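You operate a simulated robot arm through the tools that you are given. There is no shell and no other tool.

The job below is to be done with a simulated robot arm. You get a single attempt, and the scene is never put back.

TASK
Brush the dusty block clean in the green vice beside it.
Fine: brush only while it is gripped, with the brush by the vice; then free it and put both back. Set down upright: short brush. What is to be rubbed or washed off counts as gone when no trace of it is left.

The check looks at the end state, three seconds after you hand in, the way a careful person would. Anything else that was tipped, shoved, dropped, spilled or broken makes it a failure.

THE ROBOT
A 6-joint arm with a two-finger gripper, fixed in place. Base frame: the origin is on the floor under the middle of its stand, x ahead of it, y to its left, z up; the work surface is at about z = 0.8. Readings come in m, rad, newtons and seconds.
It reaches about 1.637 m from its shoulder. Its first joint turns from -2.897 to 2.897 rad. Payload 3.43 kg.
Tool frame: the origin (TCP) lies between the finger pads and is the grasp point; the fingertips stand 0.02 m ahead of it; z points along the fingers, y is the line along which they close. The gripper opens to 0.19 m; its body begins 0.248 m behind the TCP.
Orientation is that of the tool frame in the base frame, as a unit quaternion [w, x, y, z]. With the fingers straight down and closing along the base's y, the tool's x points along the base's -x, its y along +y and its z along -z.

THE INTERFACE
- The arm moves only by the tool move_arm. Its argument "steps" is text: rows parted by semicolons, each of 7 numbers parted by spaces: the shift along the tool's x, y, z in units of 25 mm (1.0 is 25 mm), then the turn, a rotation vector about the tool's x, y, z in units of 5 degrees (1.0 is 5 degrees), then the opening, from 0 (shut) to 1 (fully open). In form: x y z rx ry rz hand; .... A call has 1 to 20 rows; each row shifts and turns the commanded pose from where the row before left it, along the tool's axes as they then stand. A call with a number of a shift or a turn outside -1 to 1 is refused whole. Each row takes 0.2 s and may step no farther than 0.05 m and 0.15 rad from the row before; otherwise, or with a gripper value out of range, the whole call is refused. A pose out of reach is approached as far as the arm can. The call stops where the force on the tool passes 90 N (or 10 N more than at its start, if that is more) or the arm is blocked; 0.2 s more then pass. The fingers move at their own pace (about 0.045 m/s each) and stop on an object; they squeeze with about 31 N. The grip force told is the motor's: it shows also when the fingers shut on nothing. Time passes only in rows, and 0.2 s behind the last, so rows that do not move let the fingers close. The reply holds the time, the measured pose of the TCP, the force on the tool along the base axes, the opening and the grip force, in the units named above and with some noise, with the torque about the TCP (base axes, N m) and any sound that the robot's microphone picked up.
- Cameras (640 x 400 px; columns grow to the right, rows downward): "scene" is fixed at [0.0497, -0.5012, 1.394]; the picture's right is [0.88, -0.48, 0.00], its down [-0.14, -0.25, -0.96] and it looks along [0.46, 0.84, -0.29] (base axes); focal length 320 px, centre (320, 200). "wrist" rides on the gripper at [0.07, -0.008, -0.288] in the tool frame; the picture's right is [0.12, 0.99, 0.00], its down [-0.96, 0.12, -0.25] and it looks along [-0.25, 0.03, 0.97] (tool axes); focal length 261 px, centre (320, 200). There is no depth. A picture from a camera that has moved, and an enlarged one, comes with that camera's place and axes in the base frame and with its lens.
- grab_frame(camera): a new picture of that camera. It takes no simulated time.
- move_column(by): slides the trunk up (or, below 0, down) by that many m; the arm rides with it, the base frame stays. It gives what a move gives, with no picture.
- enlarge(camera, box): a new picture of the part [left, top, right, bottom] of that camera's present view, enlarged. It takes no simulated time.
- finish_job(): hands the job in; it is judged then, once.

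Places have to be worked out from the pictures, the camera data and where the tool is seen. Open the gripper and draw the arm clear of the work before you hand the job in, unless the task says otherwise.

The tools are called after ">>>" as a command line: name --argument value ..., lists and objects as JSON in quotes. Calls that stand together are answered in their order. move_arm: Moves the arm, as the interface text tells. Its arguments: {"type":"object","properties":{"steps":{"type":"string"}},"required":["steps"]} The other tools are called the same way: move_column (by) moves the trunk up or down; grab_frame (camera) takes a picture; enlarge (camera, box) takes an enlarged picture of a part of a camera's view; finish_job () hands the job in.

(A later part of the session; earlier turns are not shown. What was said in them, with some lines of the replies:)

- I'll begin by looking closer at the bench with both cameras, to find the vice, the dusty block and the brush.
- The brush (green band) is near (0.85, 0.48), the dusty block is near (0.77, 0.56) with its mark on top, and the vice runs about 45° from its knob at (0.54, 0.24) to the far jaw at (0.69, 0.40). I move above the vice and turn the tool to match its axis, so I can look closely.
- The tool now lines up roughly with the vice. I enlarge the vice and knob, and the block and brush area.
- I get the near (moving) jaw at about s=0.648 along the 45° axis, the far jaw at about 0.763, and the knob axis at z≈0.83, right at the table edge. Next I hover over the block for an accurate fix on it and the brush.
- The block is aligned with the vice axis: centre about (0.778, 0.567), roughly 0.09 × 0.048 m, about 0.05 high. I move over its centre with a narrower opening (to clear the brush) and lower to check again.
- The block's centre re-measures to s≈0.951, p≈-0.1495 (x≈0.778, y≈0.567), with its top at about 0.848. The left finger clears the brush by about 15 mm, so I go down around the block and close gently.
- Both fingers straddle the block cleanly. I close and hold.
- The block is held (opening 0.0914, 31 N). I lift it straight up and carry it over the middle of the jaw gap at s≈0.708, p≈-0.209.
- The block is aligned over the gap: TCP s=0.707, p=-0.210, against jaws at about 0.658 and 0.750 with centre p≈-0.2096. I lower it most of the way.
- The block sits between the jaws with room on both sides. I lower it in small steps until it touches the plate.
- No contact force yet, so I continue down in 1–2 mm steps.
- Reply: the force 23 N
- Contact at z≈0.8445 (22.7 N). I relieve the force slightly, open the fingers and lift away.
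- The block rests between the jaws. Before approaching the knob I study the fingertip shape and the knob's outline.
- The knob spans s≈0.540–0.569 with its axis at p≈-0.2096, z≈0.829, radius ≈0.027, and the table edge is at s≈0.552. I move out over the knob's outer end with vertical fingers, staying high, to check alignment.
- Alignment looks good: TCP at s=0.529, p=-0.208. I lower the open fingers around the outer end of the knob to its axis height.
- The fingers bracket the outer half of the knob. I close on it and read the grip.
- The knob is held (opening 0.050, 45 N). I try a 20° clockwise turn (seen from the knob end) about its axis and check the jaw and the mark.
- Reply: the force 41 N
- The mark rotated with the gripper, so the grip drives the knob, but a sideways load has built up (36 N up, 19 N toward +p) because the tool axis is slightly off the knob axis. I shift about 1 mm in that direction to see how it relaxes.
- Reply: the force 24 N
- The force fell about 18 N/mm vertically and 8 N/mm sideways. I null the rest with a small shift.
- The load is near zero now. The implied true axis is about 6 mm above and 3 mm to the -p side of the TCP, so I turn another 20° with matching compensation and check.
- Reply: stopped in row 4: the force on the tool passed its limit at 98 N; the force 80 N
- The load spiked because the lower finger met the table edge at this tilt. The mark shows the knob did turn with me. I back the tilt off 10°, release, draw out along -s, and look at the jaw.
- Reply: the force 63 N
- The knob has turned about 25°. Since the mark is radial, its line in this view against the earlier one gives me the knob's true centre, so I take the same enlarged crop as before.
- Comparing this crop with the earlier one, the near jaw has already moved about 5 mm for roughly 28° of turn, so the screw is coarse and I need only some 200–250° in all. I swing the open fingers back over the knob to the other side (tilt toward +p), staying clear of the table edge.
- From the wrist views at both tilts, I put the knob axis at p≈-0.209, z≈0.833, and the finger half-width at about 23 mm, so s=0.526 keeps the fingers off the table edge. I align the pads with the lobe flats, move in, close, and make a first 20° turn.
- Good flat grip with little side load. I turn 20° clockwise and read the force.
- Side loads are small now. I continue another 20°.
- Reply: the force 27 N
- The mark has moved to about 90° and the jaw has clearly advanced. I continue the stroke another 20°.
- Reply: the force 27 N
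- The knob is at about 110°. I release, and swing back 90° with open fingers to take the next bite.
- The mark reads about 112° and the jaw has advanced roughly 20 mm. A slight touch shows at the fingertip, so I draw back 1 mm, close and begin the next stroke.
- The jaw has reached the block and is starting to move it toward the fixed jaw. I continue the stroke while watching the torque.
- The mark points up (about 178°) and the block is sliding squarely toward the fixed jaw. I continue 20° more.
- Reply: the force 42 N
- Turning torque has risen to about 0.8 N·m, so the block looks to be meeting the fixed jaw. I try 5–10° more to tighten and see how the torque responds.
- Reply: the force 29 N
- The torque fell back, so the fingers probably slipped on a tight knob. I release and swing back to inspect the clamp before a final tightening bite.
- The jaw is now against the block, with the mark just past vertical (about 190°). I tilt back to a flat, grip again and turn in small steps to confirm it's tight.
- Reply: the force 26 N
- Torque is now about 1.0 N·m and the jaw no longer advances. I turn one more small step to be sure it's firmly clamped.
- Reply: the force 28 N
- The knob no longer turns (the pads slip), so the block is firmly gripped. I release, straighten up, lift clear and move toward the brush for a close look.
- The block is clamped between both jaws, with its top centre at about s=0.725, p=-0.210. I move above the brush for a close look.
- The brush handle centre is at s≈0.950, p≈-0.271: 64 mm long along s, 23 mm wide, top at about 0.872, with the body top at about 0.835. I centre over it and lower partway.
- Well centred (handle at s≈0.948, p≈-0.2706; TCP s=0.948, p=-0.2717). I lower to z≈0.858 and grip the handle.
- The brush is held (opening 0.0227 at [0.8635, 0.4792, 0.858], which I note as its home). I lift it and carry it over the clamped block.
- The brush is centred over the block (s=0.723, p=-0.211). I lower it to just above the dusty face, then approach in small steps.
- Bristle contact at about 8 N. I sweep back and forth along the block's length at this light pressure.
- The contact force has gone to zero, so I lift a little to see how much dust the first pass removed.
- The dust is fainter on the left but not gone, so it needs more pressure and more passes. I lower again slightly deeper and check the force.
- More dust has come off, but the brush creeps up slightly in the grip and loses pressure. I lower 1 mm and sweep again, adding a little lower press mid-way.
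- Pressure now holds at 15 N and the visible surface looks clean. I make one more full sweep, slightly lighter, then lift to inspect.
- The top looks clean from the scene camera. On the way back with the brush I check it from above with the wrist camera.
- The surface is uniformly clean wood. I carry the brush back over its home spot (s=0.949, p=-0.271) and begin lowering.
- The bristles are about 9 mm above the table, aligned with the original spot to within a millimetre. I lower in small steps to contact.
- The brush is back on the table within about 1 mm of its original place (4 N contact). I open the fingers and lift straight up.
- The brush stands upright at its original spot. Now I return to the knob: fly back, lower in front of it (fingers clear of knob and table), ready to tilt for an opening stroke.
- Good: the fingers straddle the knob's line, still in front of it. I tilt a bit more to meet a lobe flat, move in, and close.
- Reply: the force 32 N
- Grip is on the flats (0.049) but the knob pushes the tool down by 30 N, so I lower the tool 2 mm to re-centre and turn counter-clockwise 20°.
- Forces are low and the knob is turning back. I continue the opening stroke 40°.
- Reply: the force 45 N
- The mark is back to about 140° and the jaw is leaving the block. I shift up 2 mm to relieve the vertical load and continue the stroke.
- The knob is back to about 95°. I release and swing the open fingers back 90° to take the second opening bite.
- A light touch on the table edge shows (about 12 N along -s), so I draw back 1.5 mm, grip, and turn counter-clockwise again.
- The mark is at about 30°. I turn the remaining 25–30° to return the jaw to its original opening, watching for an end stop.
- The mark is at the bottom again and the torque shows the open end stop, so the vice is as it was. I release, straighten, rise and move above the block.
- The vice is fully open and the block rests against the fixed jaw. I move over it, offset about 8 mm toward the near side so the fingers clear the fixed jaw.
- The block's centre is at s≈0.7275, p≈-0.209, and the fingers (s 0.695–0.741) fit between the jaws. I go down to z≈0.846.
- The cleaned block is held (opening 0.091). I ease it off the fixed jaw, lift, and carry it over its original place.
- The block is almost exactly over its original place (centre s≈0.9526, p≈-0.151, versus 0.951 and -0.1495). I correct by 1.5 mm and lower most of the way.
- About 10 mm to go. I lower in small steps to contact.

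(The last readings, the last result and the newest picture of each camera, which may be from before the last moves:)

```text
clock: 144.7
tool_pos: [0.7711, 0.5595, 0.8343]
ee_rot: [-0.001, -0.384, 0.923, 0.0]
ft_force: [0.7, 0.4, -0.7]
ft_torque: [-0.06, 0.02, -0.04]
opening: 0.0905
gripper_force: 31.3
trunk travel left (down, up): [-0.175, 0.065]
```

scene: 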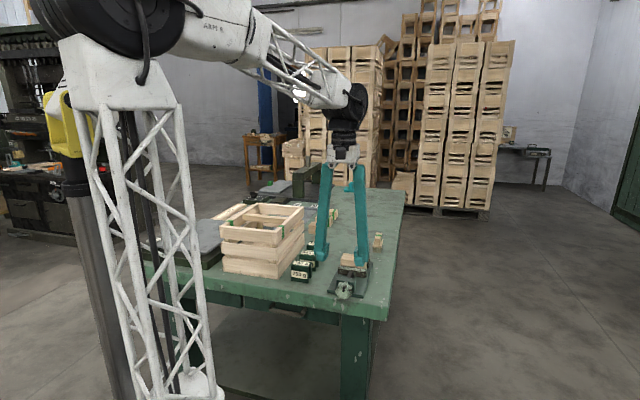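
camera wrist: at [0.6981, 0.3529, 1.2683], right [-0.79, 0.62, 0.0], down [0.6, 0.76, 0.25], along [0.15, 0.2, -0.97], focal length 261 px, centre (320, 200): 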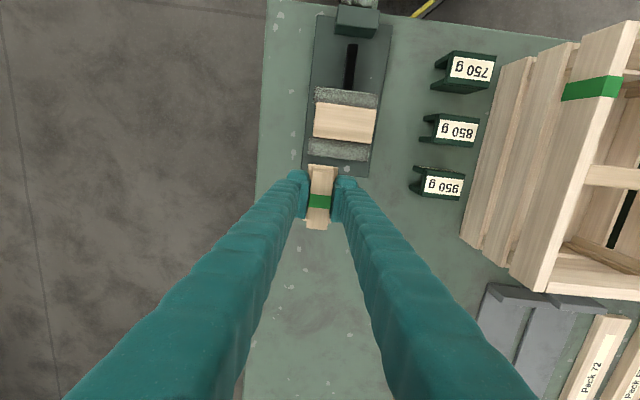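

>>> move_arm --steps "0 0 0.03 0 0 0 0; 0 0 0.02 0 0 0 0; 0 0 0 0 0 0 0"

>>> enlarge --camera "scene" --box '[330, 220, 400, 260]'

```text
clock: 145.5
tool_pos: [0.7724, 0.5605, 0.8343]
ee_rot: [0.001, -0.384, 0.923, 0.001]
ft_force: [1.1, 0.3, 7.5]
ft_torque: [0.11, -0.06, 0.01]
opening: 0.0906
gripper_force: 30.7
trunk travel left (down, up): [-0.175, 0.065]
```

```text
9.14 times, centred on (365, 240) of scene
camera zoom: at [0.0497, -0.5012, 1.394], right [0.88, -0.48, 0.0], down [-0.14, -0.25, -0.96], along [0.46, 0.84, -0.29], focal length 2926 px, centre (-91, -166)
```

zoom: 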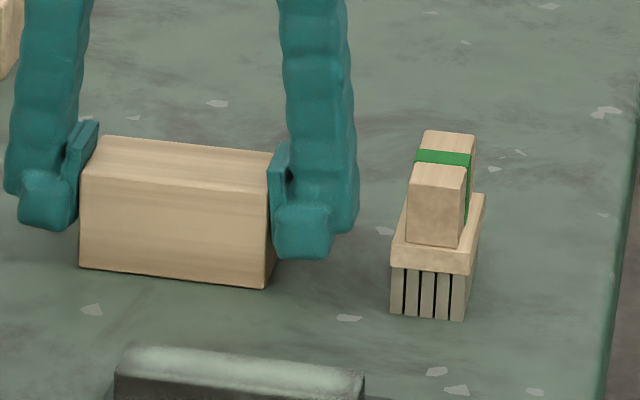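

The block is down with 7.5 N contact and its outline matches the original view within about 2 mm. I open the fingers just enough and lift straight up.

>>> move_arm --steps "0 0 -0.03 0 0 0 0; 0 0 0 0 0 0 0.52; 0 0 0 0 0 0 0.58; 0 0 0 0 0 0 0.58; 0 0 -0.5 0 0 0 0.58; 0 0 -1 0 0 0 0.58; 0 0 -1 0 0 0 0.58; 0 0 -1 0 0 0 0.58; 0 0 -1 0 0 0 0.58; 0 0 -1 0 0 0 0.58; 0 0 -1 0 0 0 0.58; 0 0 -1 0 0 0 0.58; 0 0 0 0 0 0 0.58"

>>> enlarge --camera "scene" --box '[330, 220, 400, 260]'

>>> grab_frame --camera "wrist"

>>> enlarge --camera "wrist" --box '[220, 130, 400, 250]'

```text
clock: 148.3
tool_pos: [0.7733, 0.562, 1.0236]
ee_rot: [-0.001, -0.384, 0.923, 0.0]
ft_force: [1.1, -0.5, -0.4]
ft_torque: [0.01, 0.01, -0.01]
opening: 0.1103
gripper_force: 0.1
trunk travel left (down, up): [-0.175, 0.065]
```

```text
9.14 times, centred on (365, 240) of scene
camera zoom: at [0.0497, -0.5012, 1.394], right [0.88, -0.48, 0.0], down [-0.14, -0.25, -0.96], along [0.46, 0.84, -0.29], focal length 2926 px, centre (-91, -166)
```

zoom: 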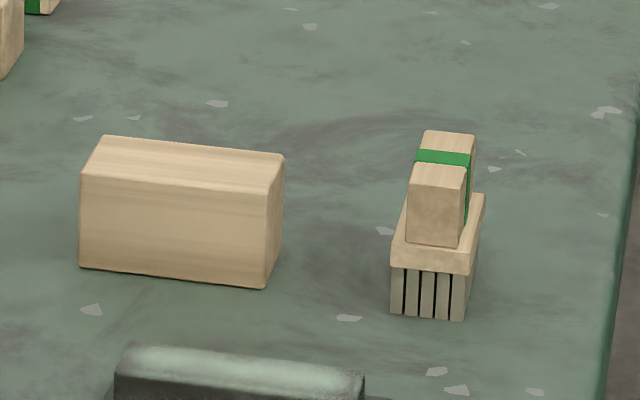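

```text
taken
camera wrist: at [0.7292, 0.5048, 1.3137], right [-0.79, 0.62, 0.0], down [0.6, 0.76, 0.25], along [0.15, 0.2, -0.97], focal length 261 px, centre (320, 200)
```

wrist: 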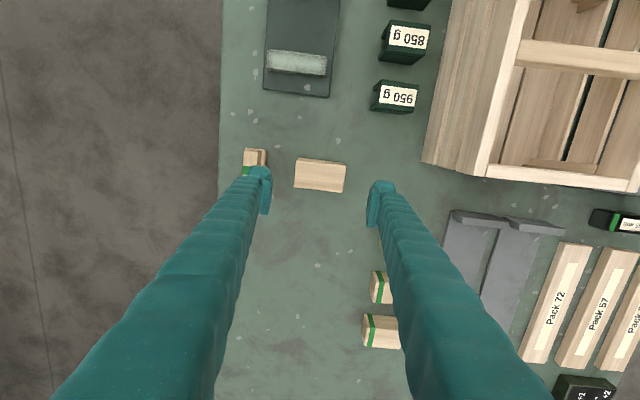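

```text
3.33 times, centred on (310, 190) of wrist
camera zoom: at [0.7292, 0.5048, 1.3137], right [-0.79, 0.62, 0.0], down [0.6, 0.76, 0.25], along [0.15, 0.2, -0.97], focal length 869 px, centre (353, 233)
```

zoom: 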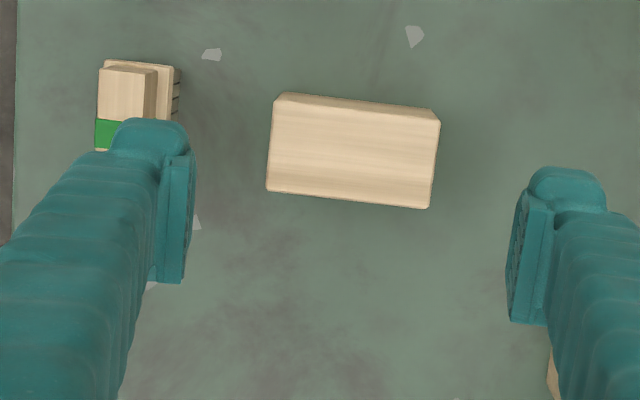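

Block and brush are both back in place, with the block clean and the vice open. I raise the arm clear, open the gripper fully, and check the whole scene.

>>> move_arm --steps "0 0 -1 0 0 0 0.6; 0 0 -1 0 0 0 0.6; 0 0 -1 0 0 0 0.7; 0 0 -1 0 0 0 0.8; 0 0 -1 0 0 0 0.9; 0 0 -1 0 0 0 1; 1 0 0 0 0 0 1; 1 0 0 0 0 0 1; 1 0 0 0 0 0 1; 1 0 0 0 0 0 1; 1 0 0 0 0 0 1; 0 0 0 0 0 0 1; 0 0 0 0 0 0 1"

>>> grab_frame --camera "scene"

>>> grab_frame --camera "wrist"

>>> enlarge --camera "scene" --box '[220, 180, 420, 305]'

```text
clock: 151.1
tool_pos: [0.6844, 0.4722, 1.1702]
ee_rot: [0.0, -0.384, 0.923, 0.001]
ft_force: [-0.2, -0.4, -0.4]
ft_torque: [-0.01, -0.01, 0.0]
opening: 0.1901
gripper_force: 0.0
trunk travel left (down, up): [-0.175, 0.065]
```

```text
taken
```

scene: 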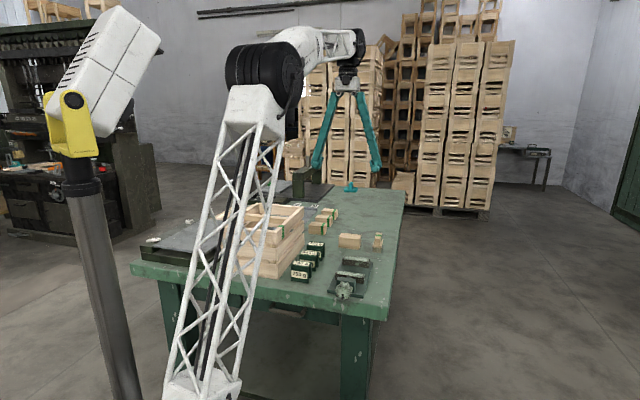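

```text
taken
camera wrist: at [0.6404, 0.4145, 1.4597], right [-0.79, 0.62, 0.0], down [0.6, 0.76, 0.25], along [0.15, 0.2, -0.97], focal length 261 px, centre (320, 200)
```

wrist: 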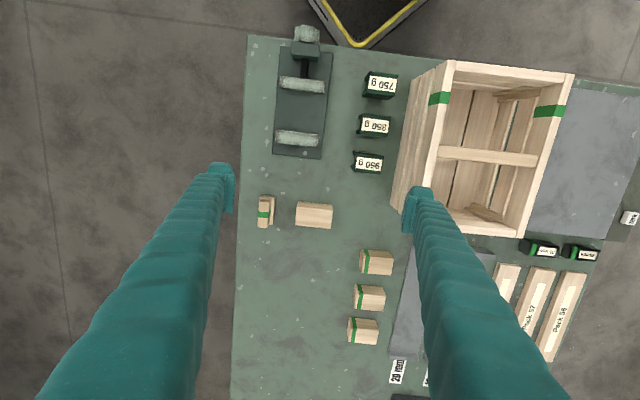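

```text
3.20 times, centred on (320, 242) of scene
camera zoom: at [0.0497, -0.5012, 1.394], right [0.88, -0.48, 0.0], down [-0.14, -0.25, -0.96], along [0.46, 0.84, -0.29], focal length 1024 px, centre (320, 64)
```

zoom: 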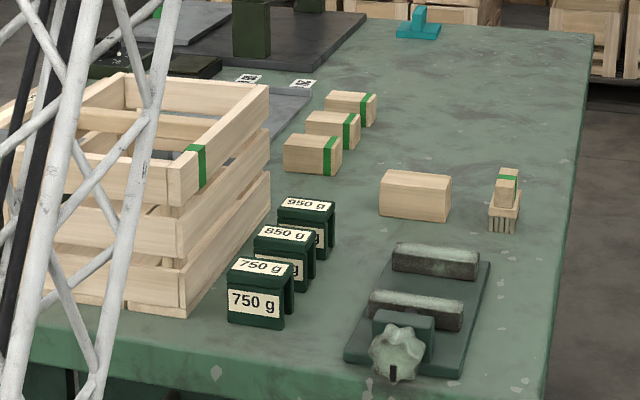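

The scene matches the start view: block and brush are in their places, the block is clean, the vice is open with its mark down, and nothing else has moved. The gripper is open and clear, so I hand in.

>>> finish_job

```text
The job is handed in.
```

The block is clean, and both the block and the short brush are back in their original places within about 2 mm. I handed the job in.

- **Clamping:** I set the block between the jaws of the green vice and turned its knob until it would turn no further.
- **Brushing:** I brushed the top only while the block was clamped, in four passes with the brush from beside the vice. Close-up pictures from both cameras show no dust left on it. I couldn't see the block's far side or underside; the dust I saw was all on top.
- **Putting back:** The brush stands upright where it was. I turned the vice back to its open end stop, so its mark points down as at the start.
- **Surroundings:** The last pictures show nothing else moved. The gripper brushed the table edge a few times while turning the knob. One of those touches hit the force limit and stopped the arm, with no visible effect.

The gripper is open and the arm is raised clear of the work.
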